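You operate a simulated robot arm through the tools that you are given. There is no shell and no other tool. Be economical: measure what you need, move in short steps, check, and stop when the job is done.

You are at the controls of a simulated robot arm. One attempt, no reset.

TASK
Wind the shoelace on the blue block, return it to its slot and reset the dial.
Fine: block in the winder's slot, dial to FULL, then to START.

Only the result counts: the job must be done as asked and must still hold three seconds after the hand-in. Knocking over, shifting, dropping, spilling or breaking anything else fails it.

THE ROBOT
A 6-joint arm with a two-finger parallel gripper, fixed in place. Base frame: the origin is at the foot of the arm, x ahead of it, y to its left, z up; the work surface is at about z = 26. Readings come in mm, degrees, newtons and seconds.
With the tool pointing down near the work surface it reaches from about 140 to 480 mm from the base axis. Its first joint turns from -72.0 to 72.0 degrees. Payload 0.65 kg.
The tool frame sits at the grasp point between the pads (the TCP): z along the fingers, y along the line on which they close. The tips reach 25 mm beyond it. The gripper opens to 76 mm. The fingers are 18 mm wide and 10 mm thick; the gripper's body (36 by 78 mm) begins 45 mm behind the TCP.
Orientation is that of the tool frame in the base frame, as [roll, pitch, yaw] about the fixed x, y, z axes, in that order (R = Rz(yaw) Ry(pitch) Rx(roll)). With the fingers straight down and closing along the base's y, the tool's x points along the base's -x, its y along +y and its z along -z.

THE INTERFACE
- The arm moves only by the tool nudge_tool. Its argument "commands" is a list of rows, each a list of 7 numbers: the shift along the tool's x, y, z in mm, then the turn, a rotation vector about the tool's x, y, z in degrees, then the closure, from 0 (fully open) to 1 (shut). In form: [[tx, ty, tz, rx, ry, rz, gripper], ...]. A call has 1 to 20 rows; each row shifts and turns the commanded pose from where the row before left it, along the tool's axes as they then stand. Rows are played at 5 a second. More than 50 mm and 8.6 degrees between two rows, or a gripper value outside its range, and nothing of the call is played. A pose out of reach is approached as far as the arm can. The call stops where the force on the tool passes 40 N (or 10 N more than at its start, if that is more) or the arm is blocked; 0.2 s more then pass. Each finger travels about 108 mm/s and halts on what it meets, pressing with about 21 N; the grip force reading is that of the motor and also rises with nothing between the fingers. The clock runs only during rows and for 0.2 s after the last one: add rows that do not move to give the fingers time. The reply holds the time, the measured pose of the TCP, the force on the tool along the base axes, the opening and the grip force, in the units named above and with some noise.
- Cameras (640 x 400 px; columns grow to the right, rows downward): "scene" is fixed at [57, 257.9, 441.7]; the picture's right is [-0.79, -0.61, 0.00], its down [-0.18, 0.24, -0.95] and it looks along [0.59, -0.75, -0.30] (base axes); focal length 216 px, centre (320, 200). "wrist" rides on the gripper at [58, 11, -81] in the tool frame; the picture's right is [-0.18, 0.98, 0.00], its down [-0.75, -0.14, -0.64] and it looks along [-0.63, -0.12, 0.77] (tool axes); focal length 243 px, centre (320, 200). There is no depth. A picture from a camera that has moved, and an enlarged one, comes with that camera's place and axes in the base frame and with its lens. The place of the scene camera against the robot may be out by one fixed shift of up to 18 mm in any direction.
- get_image(camera): a new picture of that camera. The clock stands still meanwhile.
- inspect(camera, box): a new picture of the part [left, top, right, bottom] of that camera's present view, enlarged. The clock stands still meanwhile.
- job_done(): hands the job in; it is judged then, once.

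Go step by step. Nothing tells you positions but the pictures and the camera data: compare them with the known pose of the tool, close in by small moves and look again before you grip or let go. The budget is 120 turns and 68 pictures, counting those below and the enlarged ones. Unless the task says otherwise, let go and move clear before handing in, and close with one line.

The tools are called as name(argument=value, ...) on one line, values as JSON. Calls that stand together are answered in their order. nudge_tool: Moves the arm, as the interface text tells. Its arguments: {"type":"object","properties":{"commands":{"type":"array"}},"required":["commands"]} The other tools are called the same way: get_image (camera) takes a picture; inspect (camera, box) takes an enlarged picture of a part of a camera's view; job_done () hands the job in.

At the start:

```text
clock: 0.0
tool_pos: [230.8, -69.0, 384.6]
ee_rot: [180.0, -0.1, -180.0]
ft_force: [0.5, 0.1, -0.8]
gripper_width: 76.2
gripper_force: 0.0
```

scene: 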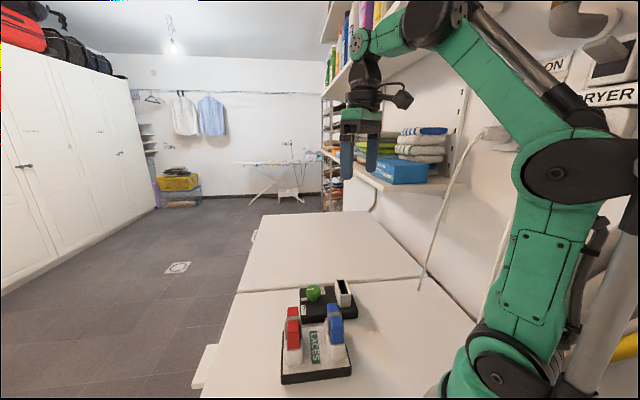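
wrist: 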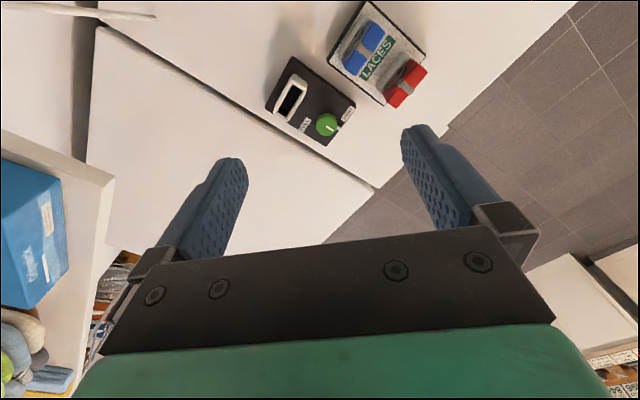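

I see a black winder with a slot and a green dial, and a LACES tray holding a blue and a red block. I'll take close looks first.

inspect(camera="scene", box=[260, 260, 380, 390])

inspect(camera="wrist", box=[250, 0, 450, 150])

```text
3.08 times, centred on (320, 325) of scene
camera zoom: at [57.0, 257.9, 441.7], right [-0.79, -0.61, 0.0], down [-0.18, 0.24, -0.95], along [0.59, -0.75, -0.3], focal length 664 px, centre (320, -185)
```

zoom: 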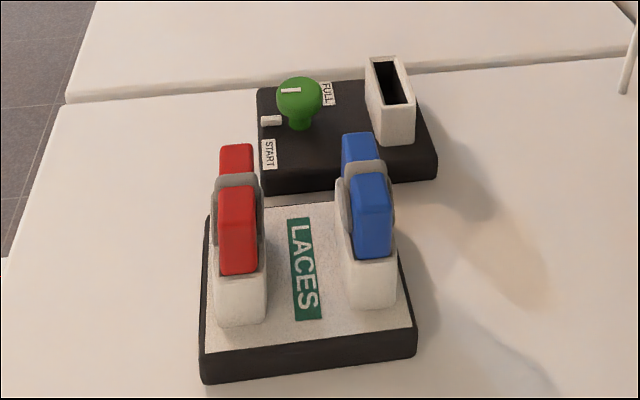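

```text
2.67 times, centred on (350, 75) of wrist
camera zoom: at [172.8, -57.0, 466.9], right [0.18, 0.98, 0.0], down [0.75, -0.14, 0.64], along [0.63, -0.12, -0.77], focal length 647 px, centre (240, 533)
```

zoom: 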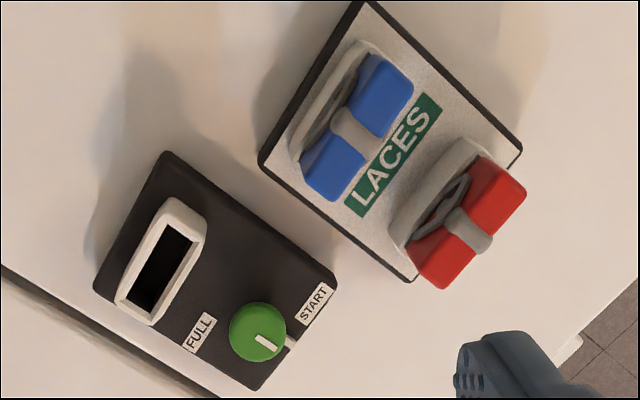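

The blue block's long axis lies about 135° in the base plane, roughly at (236, -8), and the winder slot is near (283, -122). I'll go to a closer viewpoint with the tool yawed to match.

nudge_tool(commands=[[5, 16, 14, 0, 0, 0, 0], [5, 16, 14, 0, 0, 0, 0], [5, 16, 14, 0, 0, 0, 0], [5, 16, 14, 0, 0, 0, 0], [5, 16, 14, 0, 0, 0, 0], [5, 16, 14, 0, 0, 0, 0], [5, 16, 14, 0, 0, 0, 0], [5, 17, 14, 0, 0, 0, 0], [0, 0, 10, 0, 0, 7.5, 0], [0, 0, 10, 0, 0, 7.5, 0], [0, 0, 0, 0, 0, 7.5, 0], [0, 0, 0, 0, 0, 7.5, 0], [0, 0, 0, 0, 0, 7.5, 0], [0, 0, 0, 0, 0, 7.5, 0], [0, 0, 0, 0, 0, 0, 0]])

get_image(camera="wrist")

```text
clock: 3.2
tool_pos: [190.7, 61.7, 252.6]
ee_rot: [179.9, -0.1, 134.9]
ft_force: [0.4, 0.6, -0.3]
gripper_width: 75.9
gripper_force: 0.0
```

```text
63 pictures are left
camera wrist: at [157.7, 110.0, 334.8], right [0.83, 0.56, 0.0], down [0.43, -0.63, 0.64], along [0.36, -0.53, -0.77], focal length 243 px, centre (320, 200)
```

wrist: 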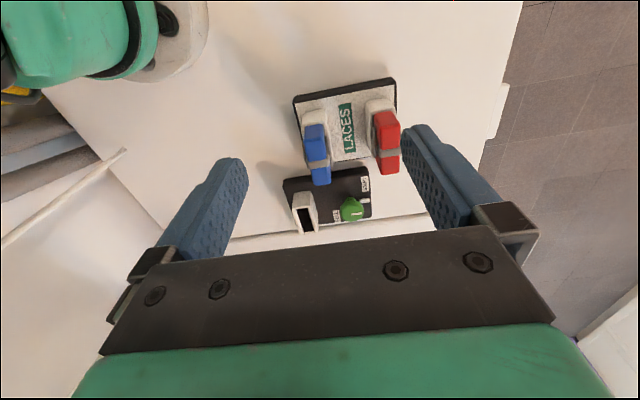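

inspect(camera="wrist", box=[270, 70, 430, 240])

```text
2.35 times, centred on (350, 155) of wrist
camera zoom: at [157.7, 110.0, 334.8], right [0.83, 0.56, 0.0], down [0.43, -0.63, 0.64], along [0.36, -0.53, -0.77], focal length 571 px, centre (249, 306)
```

zoom: 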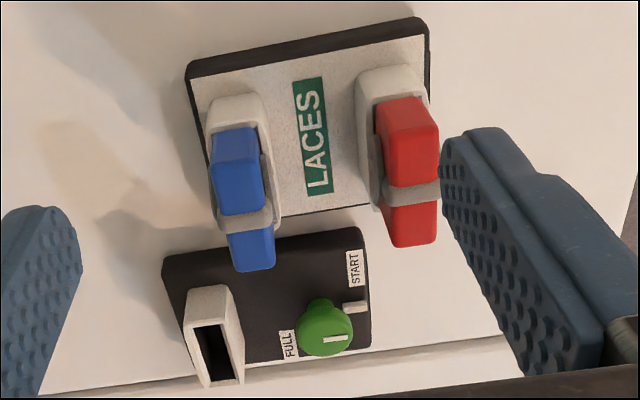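

inspect(camera="scene", box=[290, 295, 360, 370])

inspect(camera="wrist", box=[290, 90, 410, 190])

inspect(camera="wrist", box=[275, 165, 385, 240])

```text
5.33 times, centred on (325, 332) of scene
camera zoom: at [57.0, 257.9, 441.7], right [-0.79, -0.61, 0.0], down [-0.18, 0.24, -0.95], along [0.59, -0.75, -0.3], focal length 1150 px, centre (293, -507)
```

zoom: 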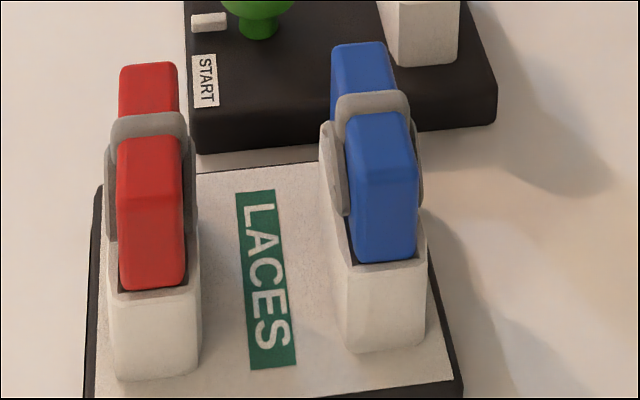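

```text
4.00 times, centred on (350, 140) of wrist
camera zoom: at [157.7, 110.0, 334.8], right [0.83, 0.56, 0.0], down [0.43, -0.63, 0.64], along [0.36, -0.53, -0.77], focal length 970 px, centre (200, 440)
```

zoom: 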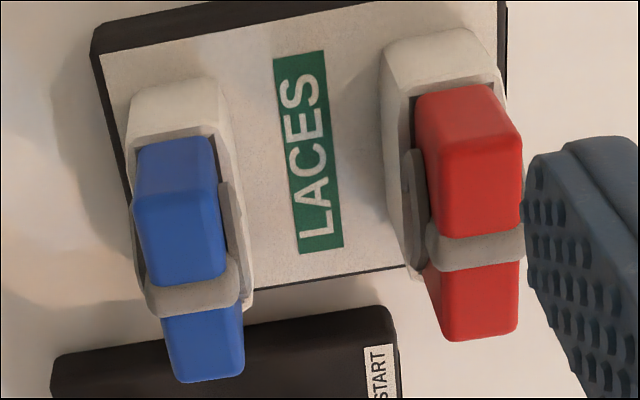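

```text
5.33 times, centred on (330, 202) of wrist
camera zoom: at [157.7, 110.0, 334.8], right [0.83, 0.56, 0.0], down [0.43, -0.63, 0.64], along [0.36, -0.53, -0.77], focal length 1294 px, centre (267, 187)
```

zoom: 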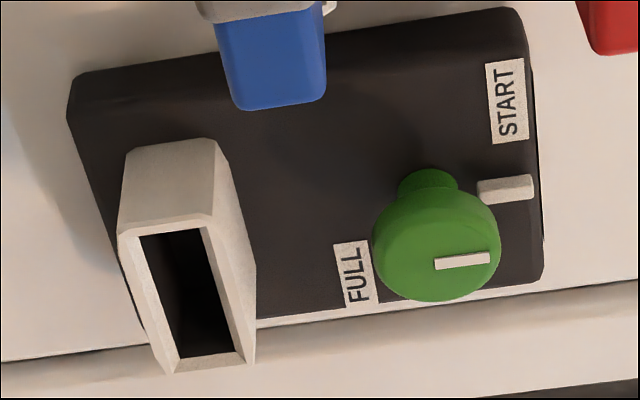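

The block stands on edge in the holder with a lace band at its waist. I need better measurements, so I'll drop 90 mm straight down for a closer view.

nudge_tool(commands=[[0, 0, 15, 0, 0, 0, 0], [0, 0, 15, 0, 0, 0, 0], [0, 0, 15, 0, 0, 0, 0], [0, 0, 15, 0, 0, 0, 0], [0, 0, 15, 0, 0, 0, 0], [0, 0, 15, 0, 0, 0, 0], [0, 0, 0, 0, 0, 0, 0]])

get_image(camera="wrist")

```text
clock: 4.8
tool_pos: [191.4, 61.2, 162.9]
ee_rot: [-179.9, 0.0, 135.0]
ft_force: [0.0, -0.4, -0.2]
gripper_width: 75.7
gripper_force: 0.1
```

```text
58 pictures are left
camera wrist: at [157.5, 110.0, 244.5], right [0.82, 0.57, 0.0], down [0.43, -0.63, 0.64], along [0.36, -0.53, -0.77], focal length 243 px, centre (320, 200)
```

wrist: 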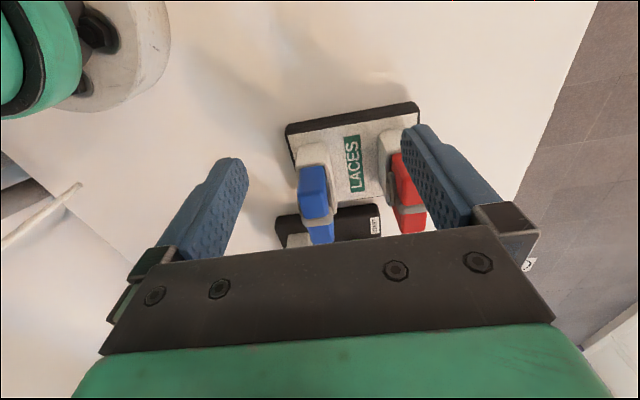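

inspect(camera="wrist", box=[270, 100, 430, 250])

```text
2.67 times, centred on (350, 175) of wrist
camera zoom: at [157.5, 110.0, 244.5], right [0.82, 0.57, 0.0], down [0.43, -0.63, 0.64], along [0.36, -0.53, -0.77], focal length 647 px, centre (240, 267)
```

zoom: 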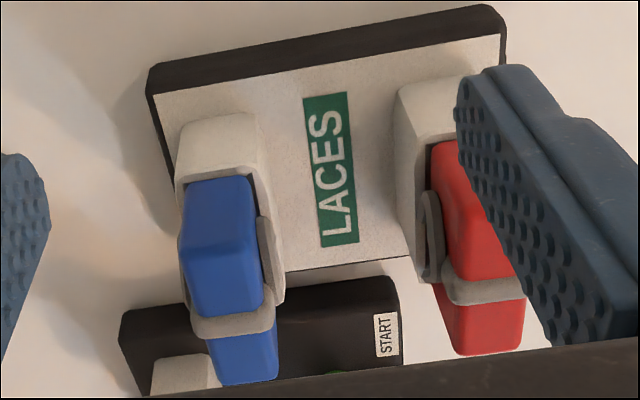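

Block top measures about 60 × 20 mm, centred at (238, -10) with top z ≈ 96. The holder rim is near z 58 and the winder slot near (289, -125). I'll move to view the winder from its other side, with the tool turned to the end-grip orientation.

nudge_tool(commands=[[0, 0, -20, 0, 0, 0, 0], [0, 0, -20, 0, 0, 0, 0], [-24.1, -17.6, 0, 0, 0, 0, 0], [-24.1, -17.6, 0, 0, 0, 0, 0], [-24.1, -17.6, 0, 0, 0, 0, 0], [-24.1, -17.6, 0, 0, 0, 0, 0], [-24.1, -17.6, 0, 0, 0, 0, 0], [-24.1, -17.6, 0, 0, 0, 0, 0], [-24.1, -17.6, 0, 0, 0, 0, 0], [-24.1, -17.6, 0, 0, 0, 0, 0], [0, 0, 0, 0, 0, 0, 0]])

nudge_tool(commands=[[0, 0, 0, 0, 0, -7.9, 0], [0, 0, 0, 0, 0, -7.9, 0], [0, 0, 0, 0, 0, -7.9, 0], [0, 0, 0, 0, 0, -7.9, 0], [0, 0, 0, 0, 0, -7.9, 0], [0, 0, 0, 0, 0, -7.9, 0], [0, 0, 0, 0, 0, -7.9, 0], [0, 0, 0, 0, 0, -7.9, 0], [0, 0, 0, 0, 0, -7.9, 0], [0, 0, 0, 0, 0, -7.9, 0], [0, 0, 0, 0, 0, -8, 0], [0, 0, 0, 0, 0, 0, 0]])

get_image(camera="wrist")

```text
clock: 7.2
tool_pos: [229.0, -174.7, 202.8]
ee_rot: [-179.9, 0.0, 135.0]
ft_force: [-0.5, -0.7, 0.0]
gripper_width: 76.0
gripper_force: 0.0
```

```text
clock: 9.8
tool_pos: [227.4, -175.0, 203.5]
ee_rot: [-180.0, 0.0, -137.9]
ft_force: [0.4, 0.1, 0.1]
gripper_width: 76.0
gripper_force: 0.2
```

```text
56 pictures are left
camera wrist: at [177.4, -206.0, 284.9], right [-0.52, 0.85, 0.0], down [0.65, 0.4, 0.64], along [0.55, 0.34, -0.77], focal length 243 px, centre (320, 200)
```

wrist: 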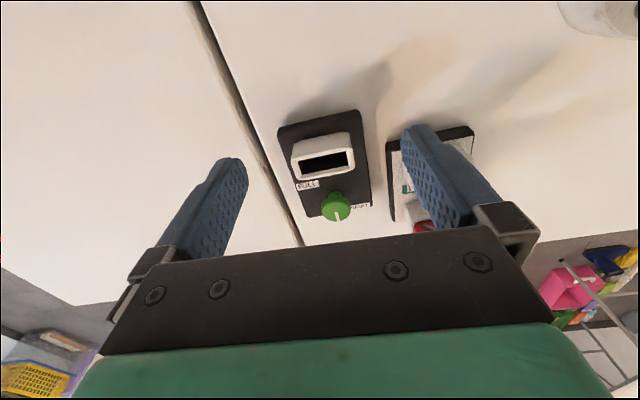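

inspect(camera="wrist", box=[270, 100, 390, 230])

inspect(camera="wrist", box=[280, 160, 390, 230])

inspect(camera="scene", box=[290, 270, 370, 325])

```text
3.08 times, centred on (330, 165) of wrist
camera zoom: at [177.4, -206.0, 284.9], right [-0.52, 0.85, 0.0], down [0.65, 0.4, 0.64], along [0.55, 0.34, -0.77], focal length 746 px, centre (289, 308)
```

zoom: 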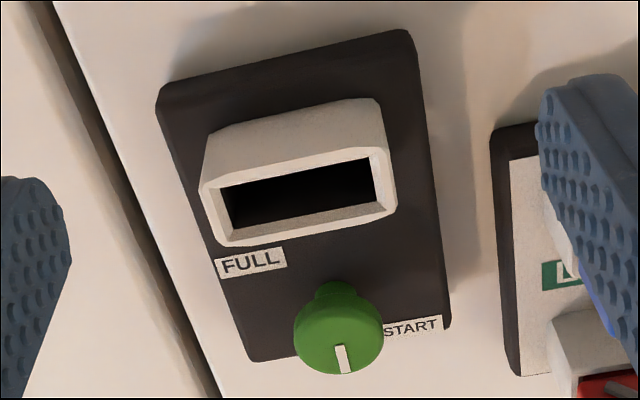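

```text
5.71 times, centred on (335, 195) of wrist
camera zoom: at [177.4, -206.0, 284.9], right [-0.52, 0.85, 0.0], down [0.65, 0.4, 0.64], along [0.55, 0.34, -0.77], focal length 1386 px, centre (234, 229)
```

zoom: 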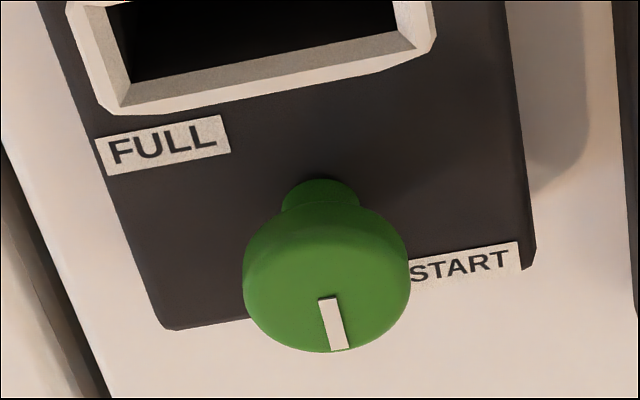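

```text
7.27 times, centred on (330, 298) of scene
camera zoom: at [57.0, 257.9, 441.7], right [-0.79, -0.61, 0.0], down [-0.18, 0.24, -0.95], along [0.59, -0.75, -0.3], focal length 1568 px, centre (247, -509)
```

zoom: 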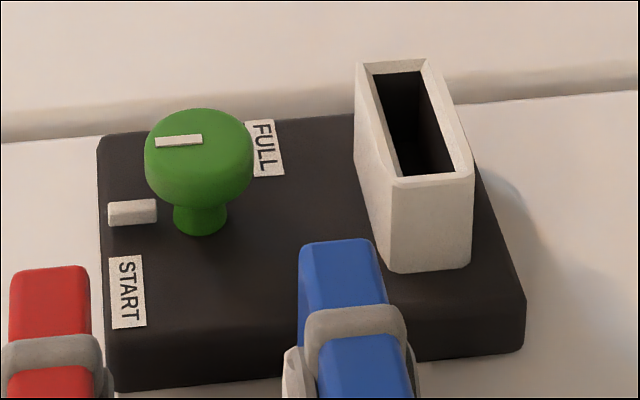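

The dial pointer sits at a small white stub, with START and FULL labels on either side of it. I want a better measurement of the blue block from this orientation, so I'll shift over.

nudge_tool(commands=[[-5, 15.6, 0, 0, 0, 0, 0], [-5, 15.6, 0, 0, 0, 0, 0], [-5, 15.6, 0, 0, 0, 0, 0], [-5, 15.6, 0, 0, 0, 0, 0], [-5, 15.6, 0, 0, 0, 0, 0], [-5, 15.6, 0, 0, 0, 0, 0], [-5, 15.6, 0, 0, 0, 0, 0], [-5, 15.6, 0, 0, 0, 0, 0], [0, 0, 0, 0, 0, 0, 0]])

inspect(camera="wrist", box=[250, 100, 410, 240])

```text
clock: 11.8
tool_pos: [172.9, -55.3, 204.3]
ee_rot: [-180.0, 0.0, -137.9]
ft_force: [0.9, -0.1, 0.8]
gripper_width: 76.1
gripper_force: 0.0
```

```text
2.86 times, centred on (330, 170) of wrist
camera zoom: at [123.9, -85.8, 284.5], right [-0.52, 0.85, 0.0], down [0.65, 0.4, 0.64], along [0.55, 0.34, -0.77], focal length 693 px, centre (291, 286)
```

zoom: 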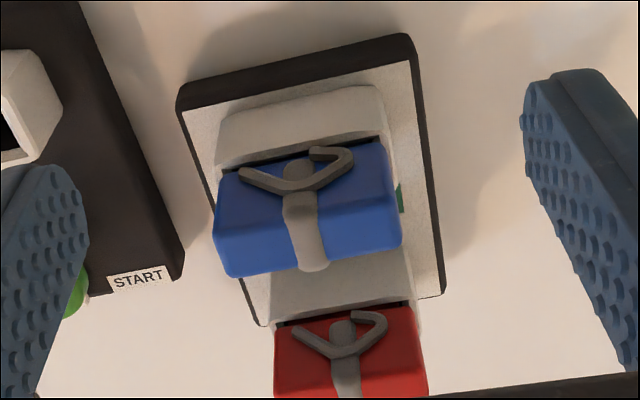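

The lace is wrapped round the block's waist and the end faces are free, so I'll grip it end to end. I'm going above the block at (238.6, -9.5) to check centring.

nudge_tool(commands=[[-13.2, -1.67, 0, 0, 0, 0, 0], [-13.2, -1.67, 0, 0, 0, 0, 0], [-13.2, -1.67, 0, 0, 0, 0, 0], [-13.2, -1.67, 0, 0, 0, 0, 0], [-13.2, -1.67, 0, 0, 0, 0, 0], [-13.2, -1.67, 0, 0, 0, 0, 0], [0, 0, 18, 0, 0, -0.5, 0], [0, 0, 18, 0, 0, -0.5, 0], [0, 0, 18, 0, 0, 0, 0], [0, 0, 0, 0, 0, 0, 0]])

get_image(camera="wrist")

inspect(camera="scene", box=[270, 230, 400, 370])

```text
clock: 14.0
tool_pos: [240.3, -9.5, 149.5]
ee_rot: [-180.0, 0.0, -137.0]
ft_force: [0.4, 0.2, -1.3]
gripper_width: 76.1
gripper_force: 0.1
```

```text
51 pictures are left
camera wrist: at [190.1, -41.9, 231.1], right [-0.54, 0.84, 0.0], down [0.65, 0.41, 0.64], along [0.54, 0.34, -0.77], focal length 243 px, centre (320, 200)
```

wrist: 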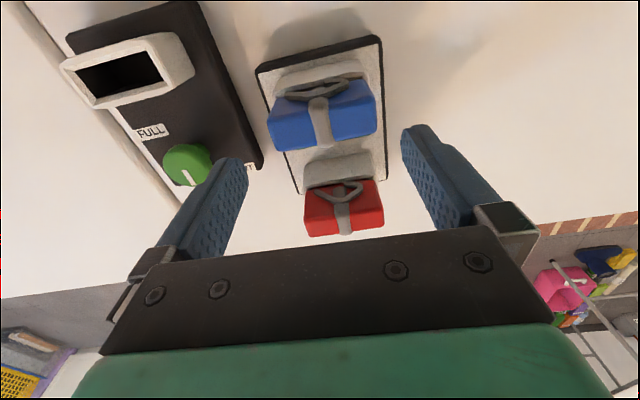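

```text
2.86 times, centred on (335, 300) of scene
camera zoom: at [57.0, 257.9, 441.7], right [-0.79, -0.61, 0.0], down [-0.18, 0.24, -0.95], along [0.59, -0.75, -0.3], focal length 616 px, centre (277, -86)
```

zoom: 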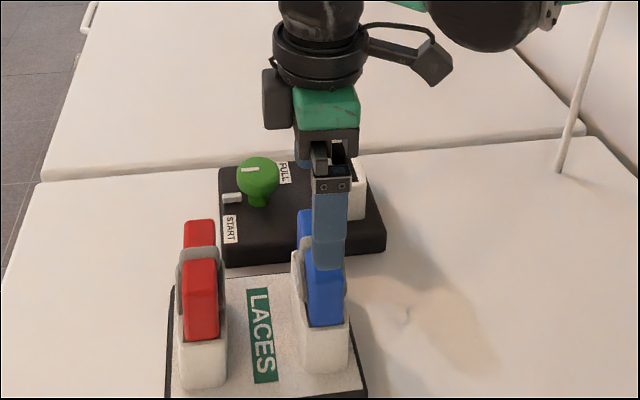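

inspect(camera="wrist", box=[250, 50, 400, 160])

```text
3.64 times, centred on (325, 105) of wrist
camera zoom: at [190.1, -41.9, 231.1], right [-0.54, 0.84, 0.0], down [0.65, 0.41, 0.64], along [0.54, 0.34, -0.77], focal length 882 px, centre (302, 546)
```

zoom: 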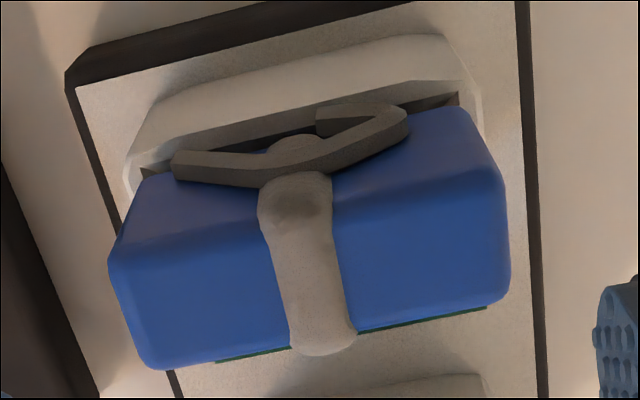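

Block top centre is about (238, -9.5) with its axis at 135°. I'll correct 2° and about 2 mm, then descend so the fingers straddle the ends and look again.

nudge_tool(commands=[[0.9, 1.7, 0, 0, 0, -2, 0], [0, 0, 9, 0, 0, 0, 0], [0, 0, 9, 0, 0, 0, 0], [0, 0, 9, 0, 0, 0, 0], [0, 0, 9, 0, 0, 0, 0], [0, 0, 6, 0, 0, 0, 0], [0, 0, 0, 0, 0, 0, 0]])

get_image(camera="wrist")

inspect(camera="scene", box=[290, 270, 380, 370])

```text
clock: 15.6
tool_pos: [237.7, -9.4, 106.9]
ee_rot: [-179.9, 0.0, -135.0]
ft_force: [0.6, 0.7, -0.2]
gripper_width: 76.2
gripper_force: 0.1
```

```text
48 pictures are left
camera wrist: at [189.5, -42.9, 188.7], right [-0.57, 0.82, 0.0], down [0.63, 0.43, 0.64], along [0.53, 0.36, -0.77], focal length 243 px, centre (320, 200)
```

wrist: 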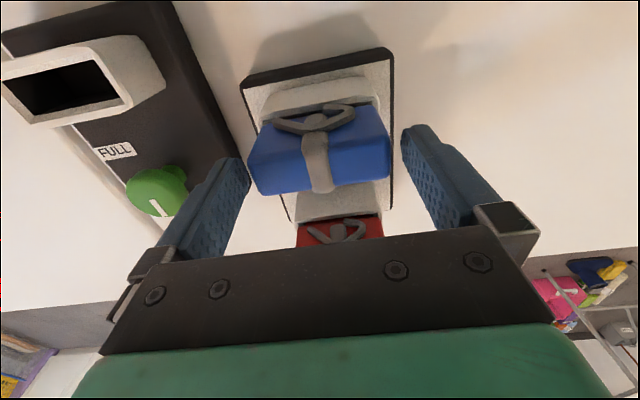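

```text
4.00 times, centred on (335, 320) of scene
camera zoom: at [57.0, 257.9, 441.7], right [-0.79, -0.61, 0.0], down [-0.18, 0.24, -0.95], along [0.59, -0.75, -0.3], focal length 863 px, centre (260, -280)
```

zoom: 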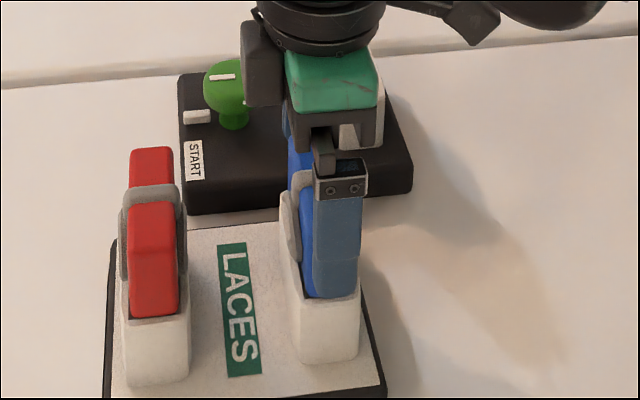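

Fingers straddle the block with even gaps. I'll shift about 1.5 mm across, lower 17 mm and close.

nudge_tool(commands=[[-1.5, 0, 5, 0, 0, 0, 0], [0, 0, 6, 0, 0, 0, 0], [0, 0, 6, 0, 0, 0, 0], [0, 0, 0, 0, 0, 0, 0]])

inspect(camera="wrist", box=[230, 70, 430, 220])

inspect(camera="scene", box=[300, 290, 370, 370])

```text
clock: 16.6
tool_pos: [238.5, -7.4, 89.4]
ee_rot: [180.0, 0.0, -135.0]
ft_force: [-0.4, 0.4, 0.2]
gripper_width: 76.1
gripper_force: 0.0
```

```text
2.67 times, centred on (330, 145) of wrist
camera zoom: at [190.3, -41.7, 171.5], right [-0.57, 0.82, 0.0], down [0.63, 0.43, 0.64], along [0.53, 0.36, -0.77], focal length 647 px, centre (293, 347)
```

zoom: 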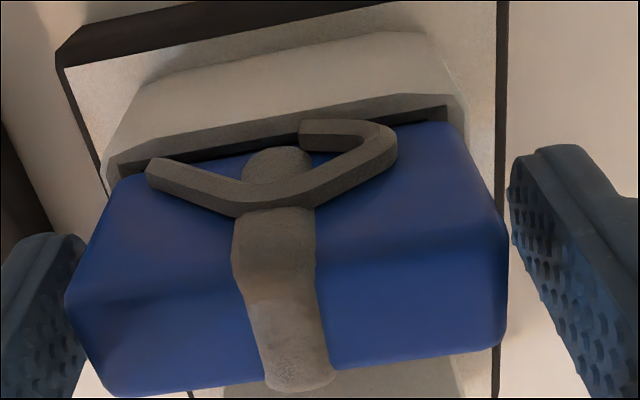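

```text
5.00 times, centred on (335, 330) of scene
camera zoom: at [57.0, 257.9, 441.7], right [-0.79, -0.61, 0.0], down [-0.18, 0.24, -0.95], along [0.59, -0.75, -0.3], focal length 1078 px, centre (245, -450)
```

zoom: 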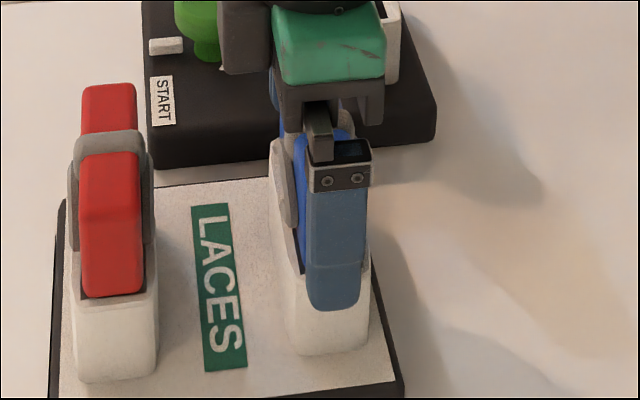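

Everything is centred within about 1 mm, so I'm closing on the end faces.

nudge_tool(commands=[[0, 0, 0, 0, 0, 0, 0.12], [0, 0, 0, 0, 0, 0, 0.18], [0, 0, 0, 0, 0, 0, 0.25], [0, 0, 0, 0, 0, 0, 0.4], [0, 0, 0, 0, 0, 0, 0.4], [0, 0, 0, 0, 0, 0, 0.4]])

```text
clock: 18.0
tool_pos: [240.0, -7.6, 90.0]
ee_rot: [-180.0, 0.0, -135.0]
ft_force: [0.5, 0.2, 0.3]
gripper_width: 61.7
gripper_force: 20.9
```

Gripped at about 61 mm with no side load. I'll lift gently.

nudge_tool(commands=[[0, 0, -3, 0, 0, 0, 0.4], [0, 0, -4, 0, 0, 0, 0.4], [0, 0, -5, 0, 0, 0, 0.4], [0, 0, -6, 0, 0, 0, 0.4], [0, 0, -6, 0, 0, 0, 0.4], [0, 0, 0, 0, 0, 0, 0.4]])

inspect(camera="scene", box=[280, 270, 380, 380])

get_image(camera="wrist")

```text
clock: 19.4
tool_pos: [238.4, -7.6, 113.2]
ee_rot: [180.0, 0.0, -135.1]
ft_force: [-1.0, -0.9, -1.7]
gripper_width: 61.6
gripper_force: 21.3
```

```text
3.64 times, centred on (330, 325) of scene
camera zoom: at [57.0, 257.9, 441.7], right [-0.79, -0.61, 0.0], down [-0.18, 0.24, -0.95], along [0.59, -0.75, -0.3], focal length 784 px, centre (284, -254)
```

zoom: 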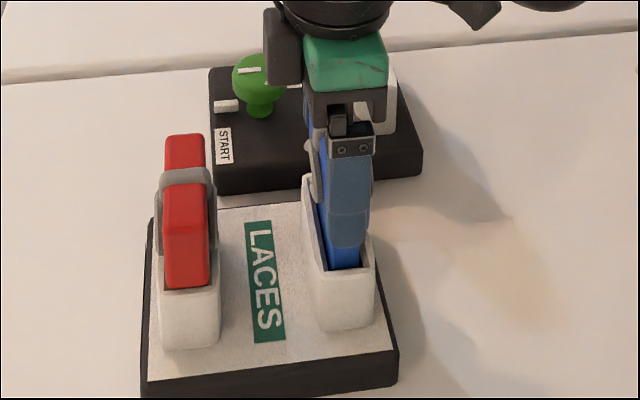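

```text
43 pictures are left
camera wrist: at [189.9, -41.1, 195.9], right [-0.57, 0.82, 0.0], down [0.63, 0.43, 0.64], along [0.53, 0.36, -0.77], focal length 243 px, centre (320, 200)
```

wrist: 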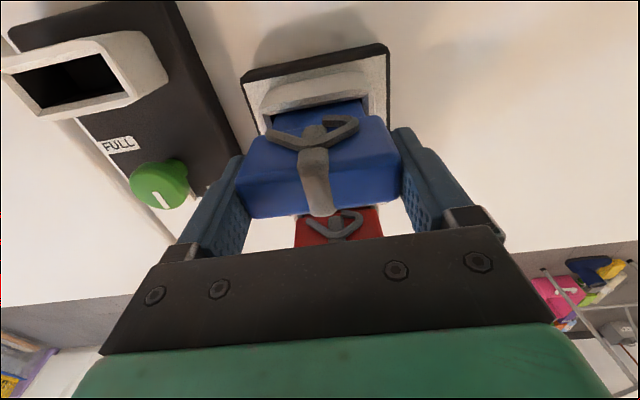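

nudge_tool(commands=[[0, 0, -8, 0, 0, 0, 0.4], [0, 0, -8, 0, 0, 0, 0.4], [0, 0, -8, 0, 0, 0, 0.4], [0, 0, -8, 0, 0, 0, 0.4], [0, 0, -8, 0, 0, 0, 0.4], [0, 0, -8, 0, 0, 0, 0.4], [0, 0, -8, 0, 0, 0, 0.4], [0, 0, 0, 0, 0, 0, 0.4]])

inspect(camera="scene", box=[270, 220, 390, 380])

get_image(camera="wrist")

```text
clock: 21.2
tool_pos: [238.1, -8.3, 169.7]
ee_rot: [-179.9, -0.1, -135.0]
ft_force: [-0.1, -0.2, -1.0]
gripper_width: 61.6
gripper_force: 20.5
```

```text
2.50 times, centred on (330, 300) of scene
camera zoom: at [57.0, 257.9, 441.7], right [-0.79, -0.61, 0.0], down [-0.18, 0.24, -0.95], along [0.59, -0.75, -0.3], focal length 539 px, centre (295, -50)
```

zoom: 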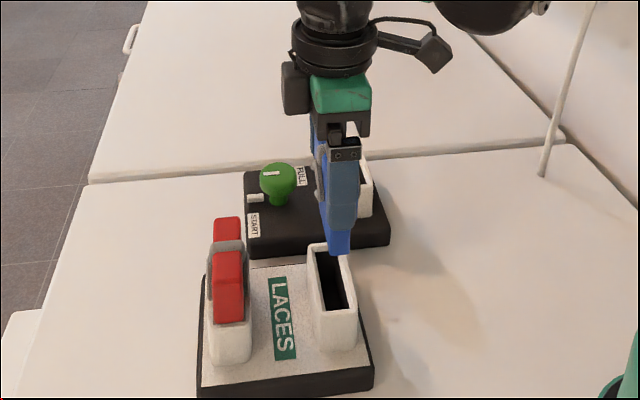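

```text
41 pictures are left
camera wrist: at [189.5, -41.7, 252.0], right [-0.57, 0.82, 0.0], down [0.63, 0.43, 0.64], along [0.53, 0.36, -0.77], focal length 243 px, centre (320, 200)
```

wrist: 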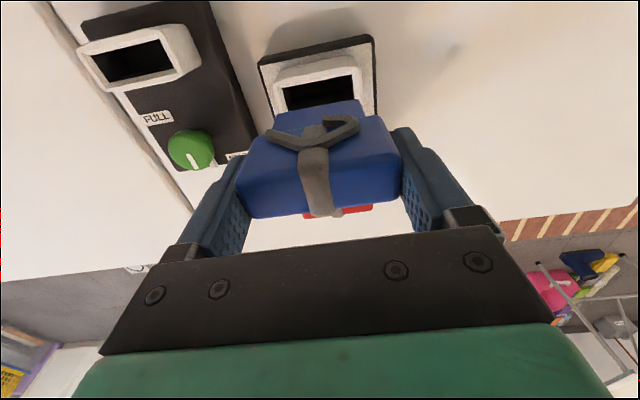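

inspect(camera="wrist", box=[230, 30, 410, 230])

inspect(camera="wrist", box=[70, 0, 250, 180])

inspect(camera="scene", box=[310, 265, 370, 365])

```text
2.00 times, centred on (320, 130) of wrist
camera zoom: at [189.5, -41.7, 252.0], right [-0.57, 0.82, 0.0], down [0.63, 0.43, 0.64], along [0.53, 0.36, -0.77], focal length 485 px, centre (320, 340)
```

zoom: 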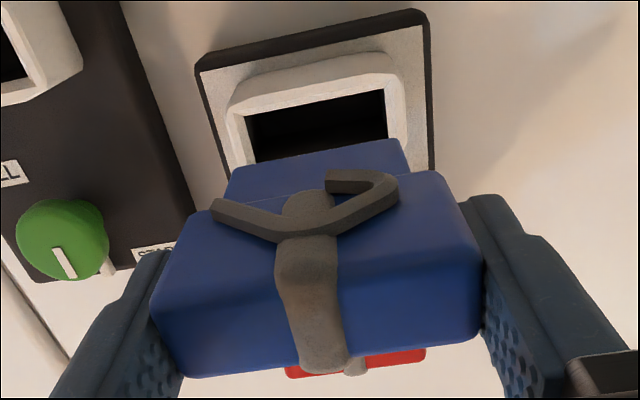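

```text
2.22 times, centred on (160, 90) of wrist
camera zoom: at [189.5, -41.7, 252.0], right [-0.57, 0.82, 0.0], down [0.63, 0.43, 0.64], along [0.53, 0.36, -0.77], focal length 539 px, centre (676, 444)
```

zoom: 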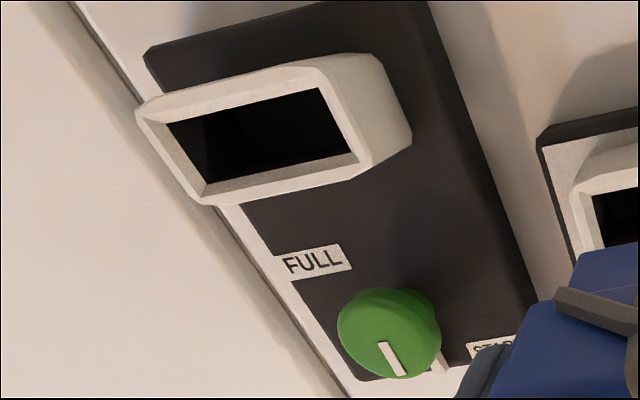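

```text
4.00 times, centred on (340, 315) of scene
camera zoom: at [57.0, 257.9, 441.7], right [-0.79, -0.61, 0.0], down [-0.18, 0.24, -0.95], along [0.59, -0.75, -0.3], focal length 863 px, centre (240, -260)
```

zoom: 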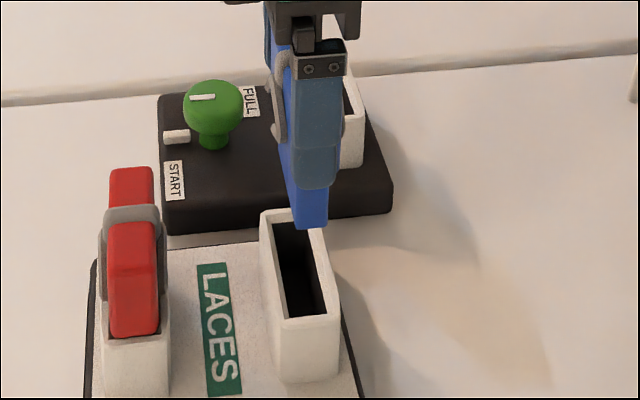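

The block has a narrower foot that fits the slots, and both slots measure about 52 × 17 mm with the same yaw. Next I carry it above the winder slot and compare that view with this reference hover.

nudge_tool(commands=[[5.86, -15.6, 0, 0, 0, 0, 0.4], [5.86, -15.6, 0, 0, 0, 0, 0.4], [5.86, -15.6, 0, 0, 0, 0, 0.4], [5.86, -15.6, 0, 0, 0, 0, 0.4], [5.86, -15.6, 0, 0, 0, 0, 0.4], [5.86, -15.6, 0, 0, 0, 0, 0.4], [5.86, -15.6, 0, 0, 0, 0, 0.4], [5.86, -15.6, 0, 0, 0, 0, 0.4], [0, 0, 0, 0, 0, 0, 0.4]])

inspect(camera="wrist", box=[230, 30, 410, 230])

inspect(camera="scene", box=[290, 230, 380, 330])

```text
clock: 23.2
tool_pos: [293.8, -130.2, 169.5]
ee_rot: [-179.9, 0.0, -135.0]
ft_force: [1.5, 0.5, -1.0]
gripper_width: 61.4
gripper_force: 20.6
```

```text
2.00 times, centred on (320, 130) of wrist
camera zoom: at [245.1, -164.0, 252.3], right [-0.57, 0.82, 0.0], down [0.63, 0.43, 0.64], along [0.53, 0.36, -0.77], focal length 485 px, centre (320, 340)
```

zoom: 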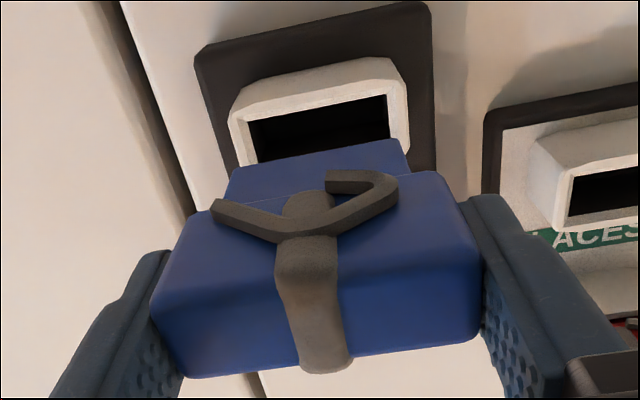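

```text
4.00 times, centred on (335, 280) of scene
camera zoom: at [57.0, 257.9, 441.7], right [-0.79, -0.61, 0.0], down [-0.18, 0.24, -0.95], along [0.59, -0.75, -0.3], focal length 863 px, centre (260, -120)
```

zoom: 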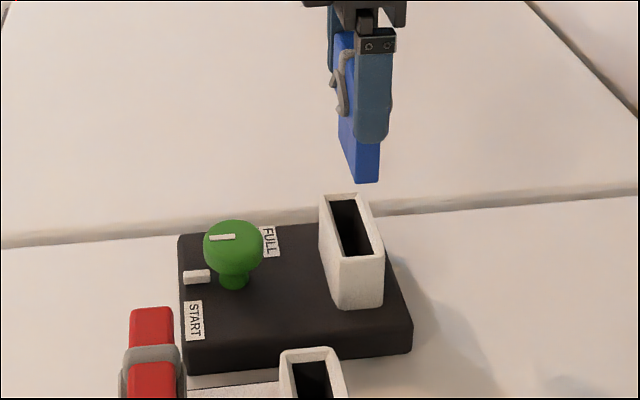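

The winder slot appears about 3 px right and 6 px lower than in the reference, which means roughly 2.2 mm across and 0.7 mm along. I'll correct that and descend part way.

nudge_tool(commands=[[-2.2, 0.7, 0, 0, 0, 0, 0.4], [0, 0, 0, 0, 0, 0, 0.4], [0, 0, 0, 0, 0, 0, 0.4]])

inspect(camera="wrist", box=[230, 30, 410, 230])

```text
clock: 24.0
tool_pos: [294.8, -126.7, 170.3]
ee_rot: [180.0, 0.0, -134.9]
ft_force: [0.8, -0.5, -0.9]
gripper_width: 61.8
gripper_force: 21.5
```

```text
2.00 times, centred on (320, 130) of wrist
camera zoom: at [246.2, -161.6, 252.2], right [-0.57, 0.82, 0.0], down [0.63, 0.43, 0.64], along [0.53, 0.36, -0.77], focal length 485 px, centre (320, 340)
```

zoom: 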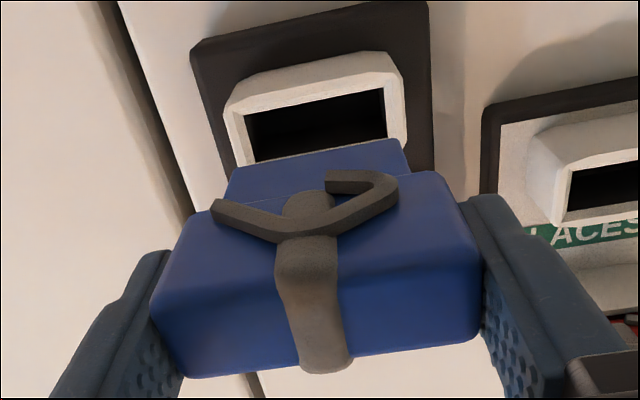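

The view now matches the reference. Descending to just above the rim.

nudge_tool(commands=[[0, 0, 8, 0, 0, 0, 0.4], [0, 0, 8, 0, 0, 0, 0.4], [0, 0, 8, 0, 0, 0, 0.4], [0, 0, 8, 0, 0, 0, 0.4], [0, 0, 8, 0, 0, 0, 0.4], [0, 0, 3, 0, 0, 0, 0.4], [0, 0, 0, 0, 0, 0, 0.4]])

inspect(camera="scene", box=[300, 240, 370, 320])

inspect(camera="wrist", box=[230, 30, 410, 180])

```text
clock: 25.6
tool_pos: [294.9, -127.6, 127.6]
ee_rot: [-180.0, -0.1, -134.9]
ft_force: [-0.4, 0.3, -0.9]
gripper_width: 61.5
gripper_force: 21.2
```

```text
5.00 times, centred on (335, 280) of scene
camera zoom: at [57.0, 257.9, 441.7], right [-0.79, -0.61, 0.0], down [-0.18, 0.24, -0.95], along [0.59, -0.75, -0.3], focal length 1078 px, centre (245, -200)
```

zoom: 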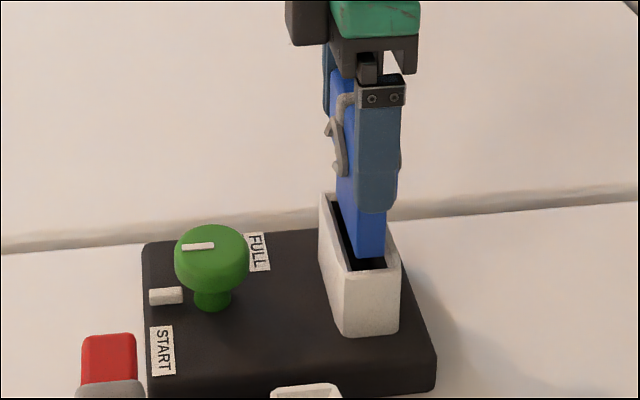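

```text
2.67 times, centred on (320, 105) of wrist
camera zoom: at [246.2, -161.3, 208.7], right [-0.57, 0.82, 0.0], down [0.63, 0.43, 0.64], along [0.53, 0.36, -0.77], focal length 647 px, centre (320, 453)
```

zoom: 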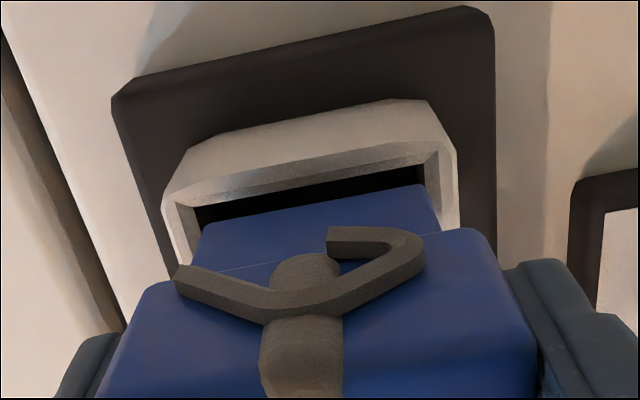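

The foot is lined up with the slot opening. Continuing down in small steps while watching the force.

nudge_tool(commands=[[0, 0, 3, 0, 0, 0, 0.4], [0, 0, 3, 0, 0, 0, 0.4], [0, 0, 3, 0, 0, 0, 0.4], [0, 0, 3, 0, 0, 0, 0.4], [0, 0, 3, 0, 0, 0, 0.4], [0, 0, 0, 0, 0, 0, 0.4]])

```text
clock: 27.0
tool_pos: [295.4, -127.8, 112.0]
ee_rot: [180.0, -0.1, -135.1]
ft_force: [-0.3, 0.2, -1.2]
gripper_width: 61.5
gripper_force: 21.3
```

nudge_tool(commands=[[0, 0, 3, 0, 0, 0, 0.4], [0, 0, 3, 0, 0, 0, 0.4], [0, 0, 3, 0, 0, 0, 0.4], [0, 0, 3, 0, 0, 0, 0.4], [0, 0, 3, 0, 0, 0, 0.4], [0, 0, 0, 0, 0, 0, 0.4]])

inspect(camera="scene", box=[300, 240, 370, 320])

```text
clock: 28.4
tool_pos: [295.1, -128.4, 96.4]
ee_rot: [-179.9, -0.1, -135.0]
ft_force: [-1.1, 0.0, -0.7]
gripper_width: 61.7
gripper_force: 21.0
```

```text
5.00 times, centred on (335, 280) of scene
camera zoom: at [57.0, 257.9, 441.7], right [-0.79, -0.61, 0.0], down [-0.18, 0.24, -0.95], along [0.59, -0.75, -0.3], focal length 1078 px, centre (245, -200)
```

zoom: 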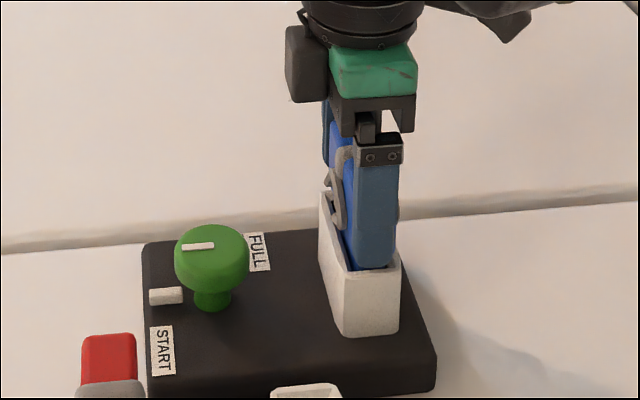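

nudge_tool(commands=[[0, 0, 1.5, 0, 0, 0, 0.4], [0, 0, 1.5, 0, 0, 0, 0.4], [0, 0, 1.5, 0, 0, 0, 0.4], [0, 0, 1, 0, 0, 0, 0.4], [0, 0, 0, 0, 0, 0, 0.4]])

```text
clock: 29.6
tool_pos: [295.2, -126.9, 91.7]
ee_rot: [-180.0, 0.0, -135.0]
ft_force: [-0.1, 0.4, -0.2]
gripper_width: 61.7
gripper_force: 20.3
```

nudge_tool(commands=[[0, 0, 1, 0, 0, 0, 0.4], [0, 0, 1, 0, 0, 0, 0.4], [0, 0, 1, 0, 0, 0, 0.4], [0, 0, 0, 0, 0, 0, 0.4]])

```text
clock: 30.6
tool_pos: [295.2, -127.0, 88.2]
ee_rot: [-180.0, 0.0, -135.0]
ft_force: [1.5, 2.4, 14.7]
gripper_width: 61.8
gripper_force: 21.1
```

Seated: contact at z ≈ 88.5. I'll ease up a touch, release slowly and rise.

nudge_tool(commands=[[0, 0, -0.8, 0, 0, 0, 0.4], [0, 0, 0, 0, 0, 0, 0.18], [0, 0, 0, 0, 0, 0, 0.1], [0, 0, 0, 0, 0, 0, 0], [0, 0, 0, 0, 0, 0, 0], [0, 0, -5, 0, 0, 0, 0], [0, 0, -10, 0, 0, 0, 0], [0, 0, -15, 0, 0, 0, 0], [0, 0, -15, 0, 0, 0, 0], [0, 0, -15, 0, 0, 0, 0], [0, 0, -10, 0, 0, 0, 0], [0, 0, 0, 0, 0, 0, 0]])

inspect(camera="scene", box=[290, 260, 380, 370])

get_image(camera="wrist")

```text
clock: 33.2
tool_pos: [296.3, -127.9, 160.6]
ee_rot: [-180.0, 0.1, -135.1]
ft_force: [0.3, 0.9, 0.3]
gripper_width: 75.8
gripper_force: 0.0
```

```text
3.64 times, centred on (335, 315) of scene
camera zoom: at [57.0, 257.9, 441.7], right [-0.79, -0.61, 0.0], down [-0.18, 0.24, -0.95], along [0.59, -0.75, -0.3], focal length 784 px, centre (266, -218)
```

zoom: 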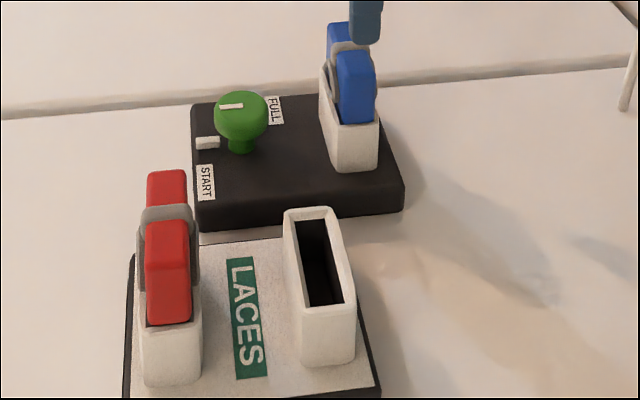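

```text
30 pictures are left
camera wrist: at [245.8, -161.5, 241.5], right [-0.57, 0.82, 0.0], down [0.63, 0.43, 0.64], along [0.53, 0.36, -0.77], focal length 243 px, centre (320, 200)
```

wrist: 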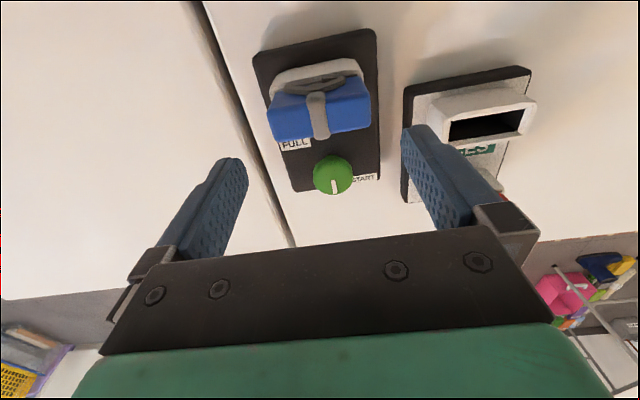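

The block is seated in the winder. Now I'll measure the dial precisely.

inspect(camera="wrist", box=[280, 120, 390, 205])

```text
4.71 times, centred on (335, 162) of wrist
camera zoom: at [245.8, -161.5, 241.5], right [-0.57, 0.82, 0.0], down [0.63, 0.43, 0.64], along [0.53, 0.36, -0.77], focal length 1142 px, centre (249, 376)
```

zoom: 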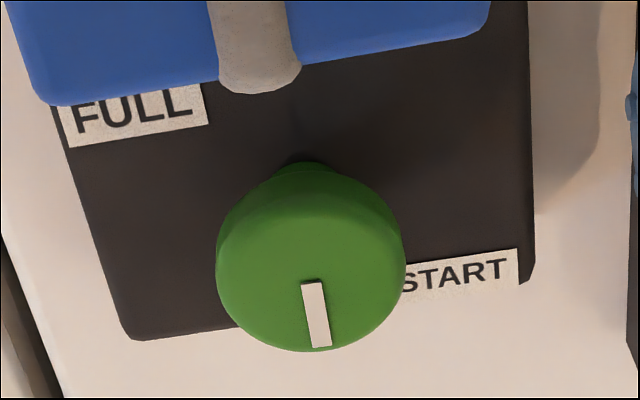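

The knob axis is near (343.5, -79.5) with its cap around z 45–60. START is about 46° anticlockwise from the pointer and FULL about 126° clockwise. I'll move above the knob and check.

nudge_tool(commands=[[-10, 0, 0, 0, 0, 0, 0], [-10, 0, 0, 0, 0, 0, 0], [-10, 0, 0, 0, 0, 0, 0], [-10, 0, 0, 0, 0, 0, 0], [-10, 0, 0, 0, 0, 0, 0], [-10, 0, 0, 0, 0, 0, 0], [-9.1, 0, 0, 0, 0, 0, 0], [0, 0, 13, 0, 0, 0, 0], [0, 0, 13, 0, 0, 0, 0], [0, 0, 13, 0, 0, 0, 0], [0, 0, 13, 0, 0, 0, 0], [0, 0, 0, 0, 0, 0, 0]])

get_image(camera="wrist")

inspect(camera="scene", box=[280, 250, 380, 330])

```text
clock: 35.8
tool_pos: [343.6, -77.8, 107.6]
ee_rot: [180.0, 0.0, -135.0]
ft_force: [1.1, 0.2, 1.0]
gripper_width: 76.1
gripper_force: 0.1
```

```text
28 pictures are left
camera wrist: at [294.9, -112.5, 188.7], right [-0.57, 0.82, 0.0], down [0.63, 0.43, 0.64], along [0.53, 0.36, -0.77], focal length 243 px, centre (320, 200)
```

wrist: 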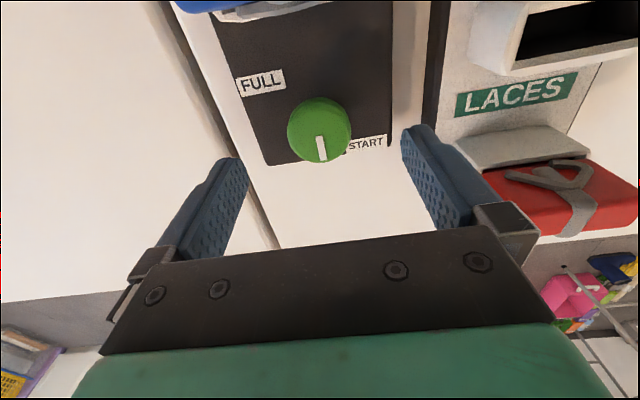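

```text
5.00 times, centred on (330, 290) of scene
camera zoom: at [57.0, 257.9, 441.7], right [-0.79, -0.61, 0.0], down [-0.18, 0.24, -0.95], along [0.59, -0.75, -0.3], focal length 1078 px, centre (270, -250)
```

zoom: 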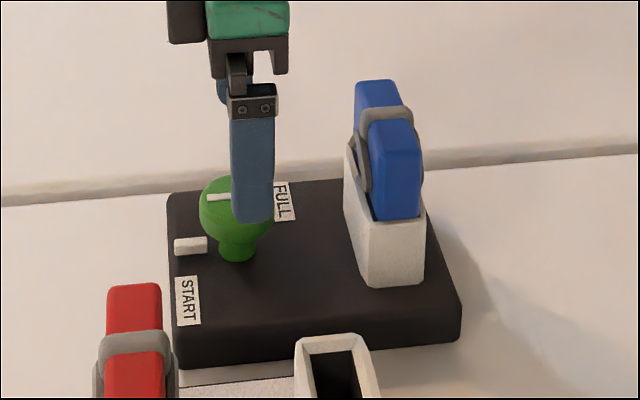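

Centred within about 2 mm. I'll shift 1.8 mm, descend to put the tips around z 44, close gently and look.

nudge_tool(commands=[[-1.8, 0, 0, 0, 0, 0, 0], [0, 0, 8, 0, 0, 0, 0], [0, 0, 8, 0, 0, 0, 0], [0, 0, 8, 0, 0, 0, 0], [0, 0, 7, 0, 0, 0, 0], [0, 0, 6, 0, 0, 0, 0], [0, 0, 0, 0, 0, 0, 0]])

inspect(camera="scene", box=[280, 250, 380, 330])

inspect(camera="wrist", box=[220, 70, 440, 220])

```text
clock: 37.4
tool_pos: [345.0, -78.6, 70.4]
ee_rot: [-179.9, 0.0, -135.0]
ft_force: [0.6, 0.3, -0.2]
gripper_width: 76.0
gripper_force: 0.1
```

```text
5.00 times, centred on (330, 290) of scene
camera zoom: at [57.0, 257.9, 441.7], right [-0.79, -0.61, 0.0], down [-0.18, 0.24, -0.95], along [0.59, -0.75, -0.3], focal length 1078 px, centre (270, -250)
```

zoom: 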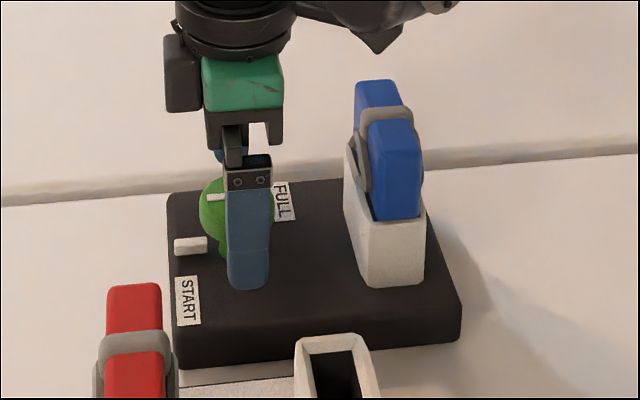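

```text
2.67 times, centred on (330, 145) of wrist
camera zoom: at [296.6, -111.1, 151.8], right [-0.57, 0.82, 0.0], down [0.63, 0.43, 0.64], along [0.53, 0.36, -0.77], focal length 647 px, centre (293, 347)
```

zoom: 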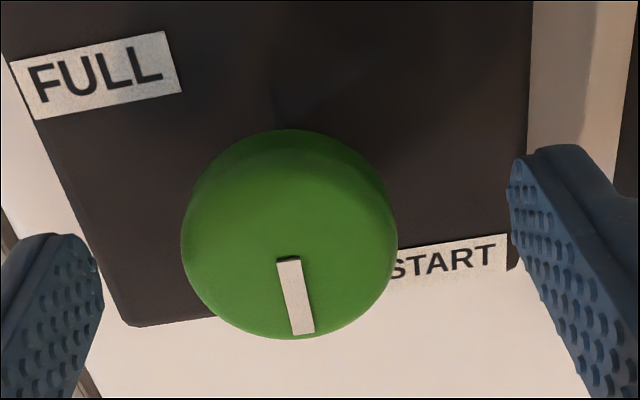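

Good alignment. Closing on the knob.

nudge_tool(commands=[[0, 0, 0, 0, 0, 0, 0.3], [0, 0, 0, 0, 0, 0, 0.42], [0, 0, 0, 0, 0, 0, 0.5], [0, 0, 0, 0, 0, 0, 0.65], [0, 0, 0, 0, 0, 0, 0.7], [0, 0, 0, 0, 0, 0, 0.7]])

```text
clock: 38.8
tool_pos: [345.7, -78.4, 71.1]
ee_rot: [-179.8, 0.0, -135.1]
ft_force: [13.6, -11.1, -0.8]
gripper_width: 37.5
gripper_force: 21.0
```

There is a side load of about 17 N, so the knob sits slightly toward tool -y. I'll relax that by shifting.

nudge_tool(commands=[[0, -0.7, 0, 0, 0, 0, 0.7], [0, 0, 0, 0, 0, 0, 0.7], [0, 0, 0, 0, 0, 0, 0.7]])

```text
clock: 39.6
tool_pos: [345.1, -78.2, 70.5]
ee_rot: [-180.0, 0.0, -135.0]
ft_force: [5.7, -4.4, 0.1]
gripper_width: 37.5
gripper_force: 21.2
```

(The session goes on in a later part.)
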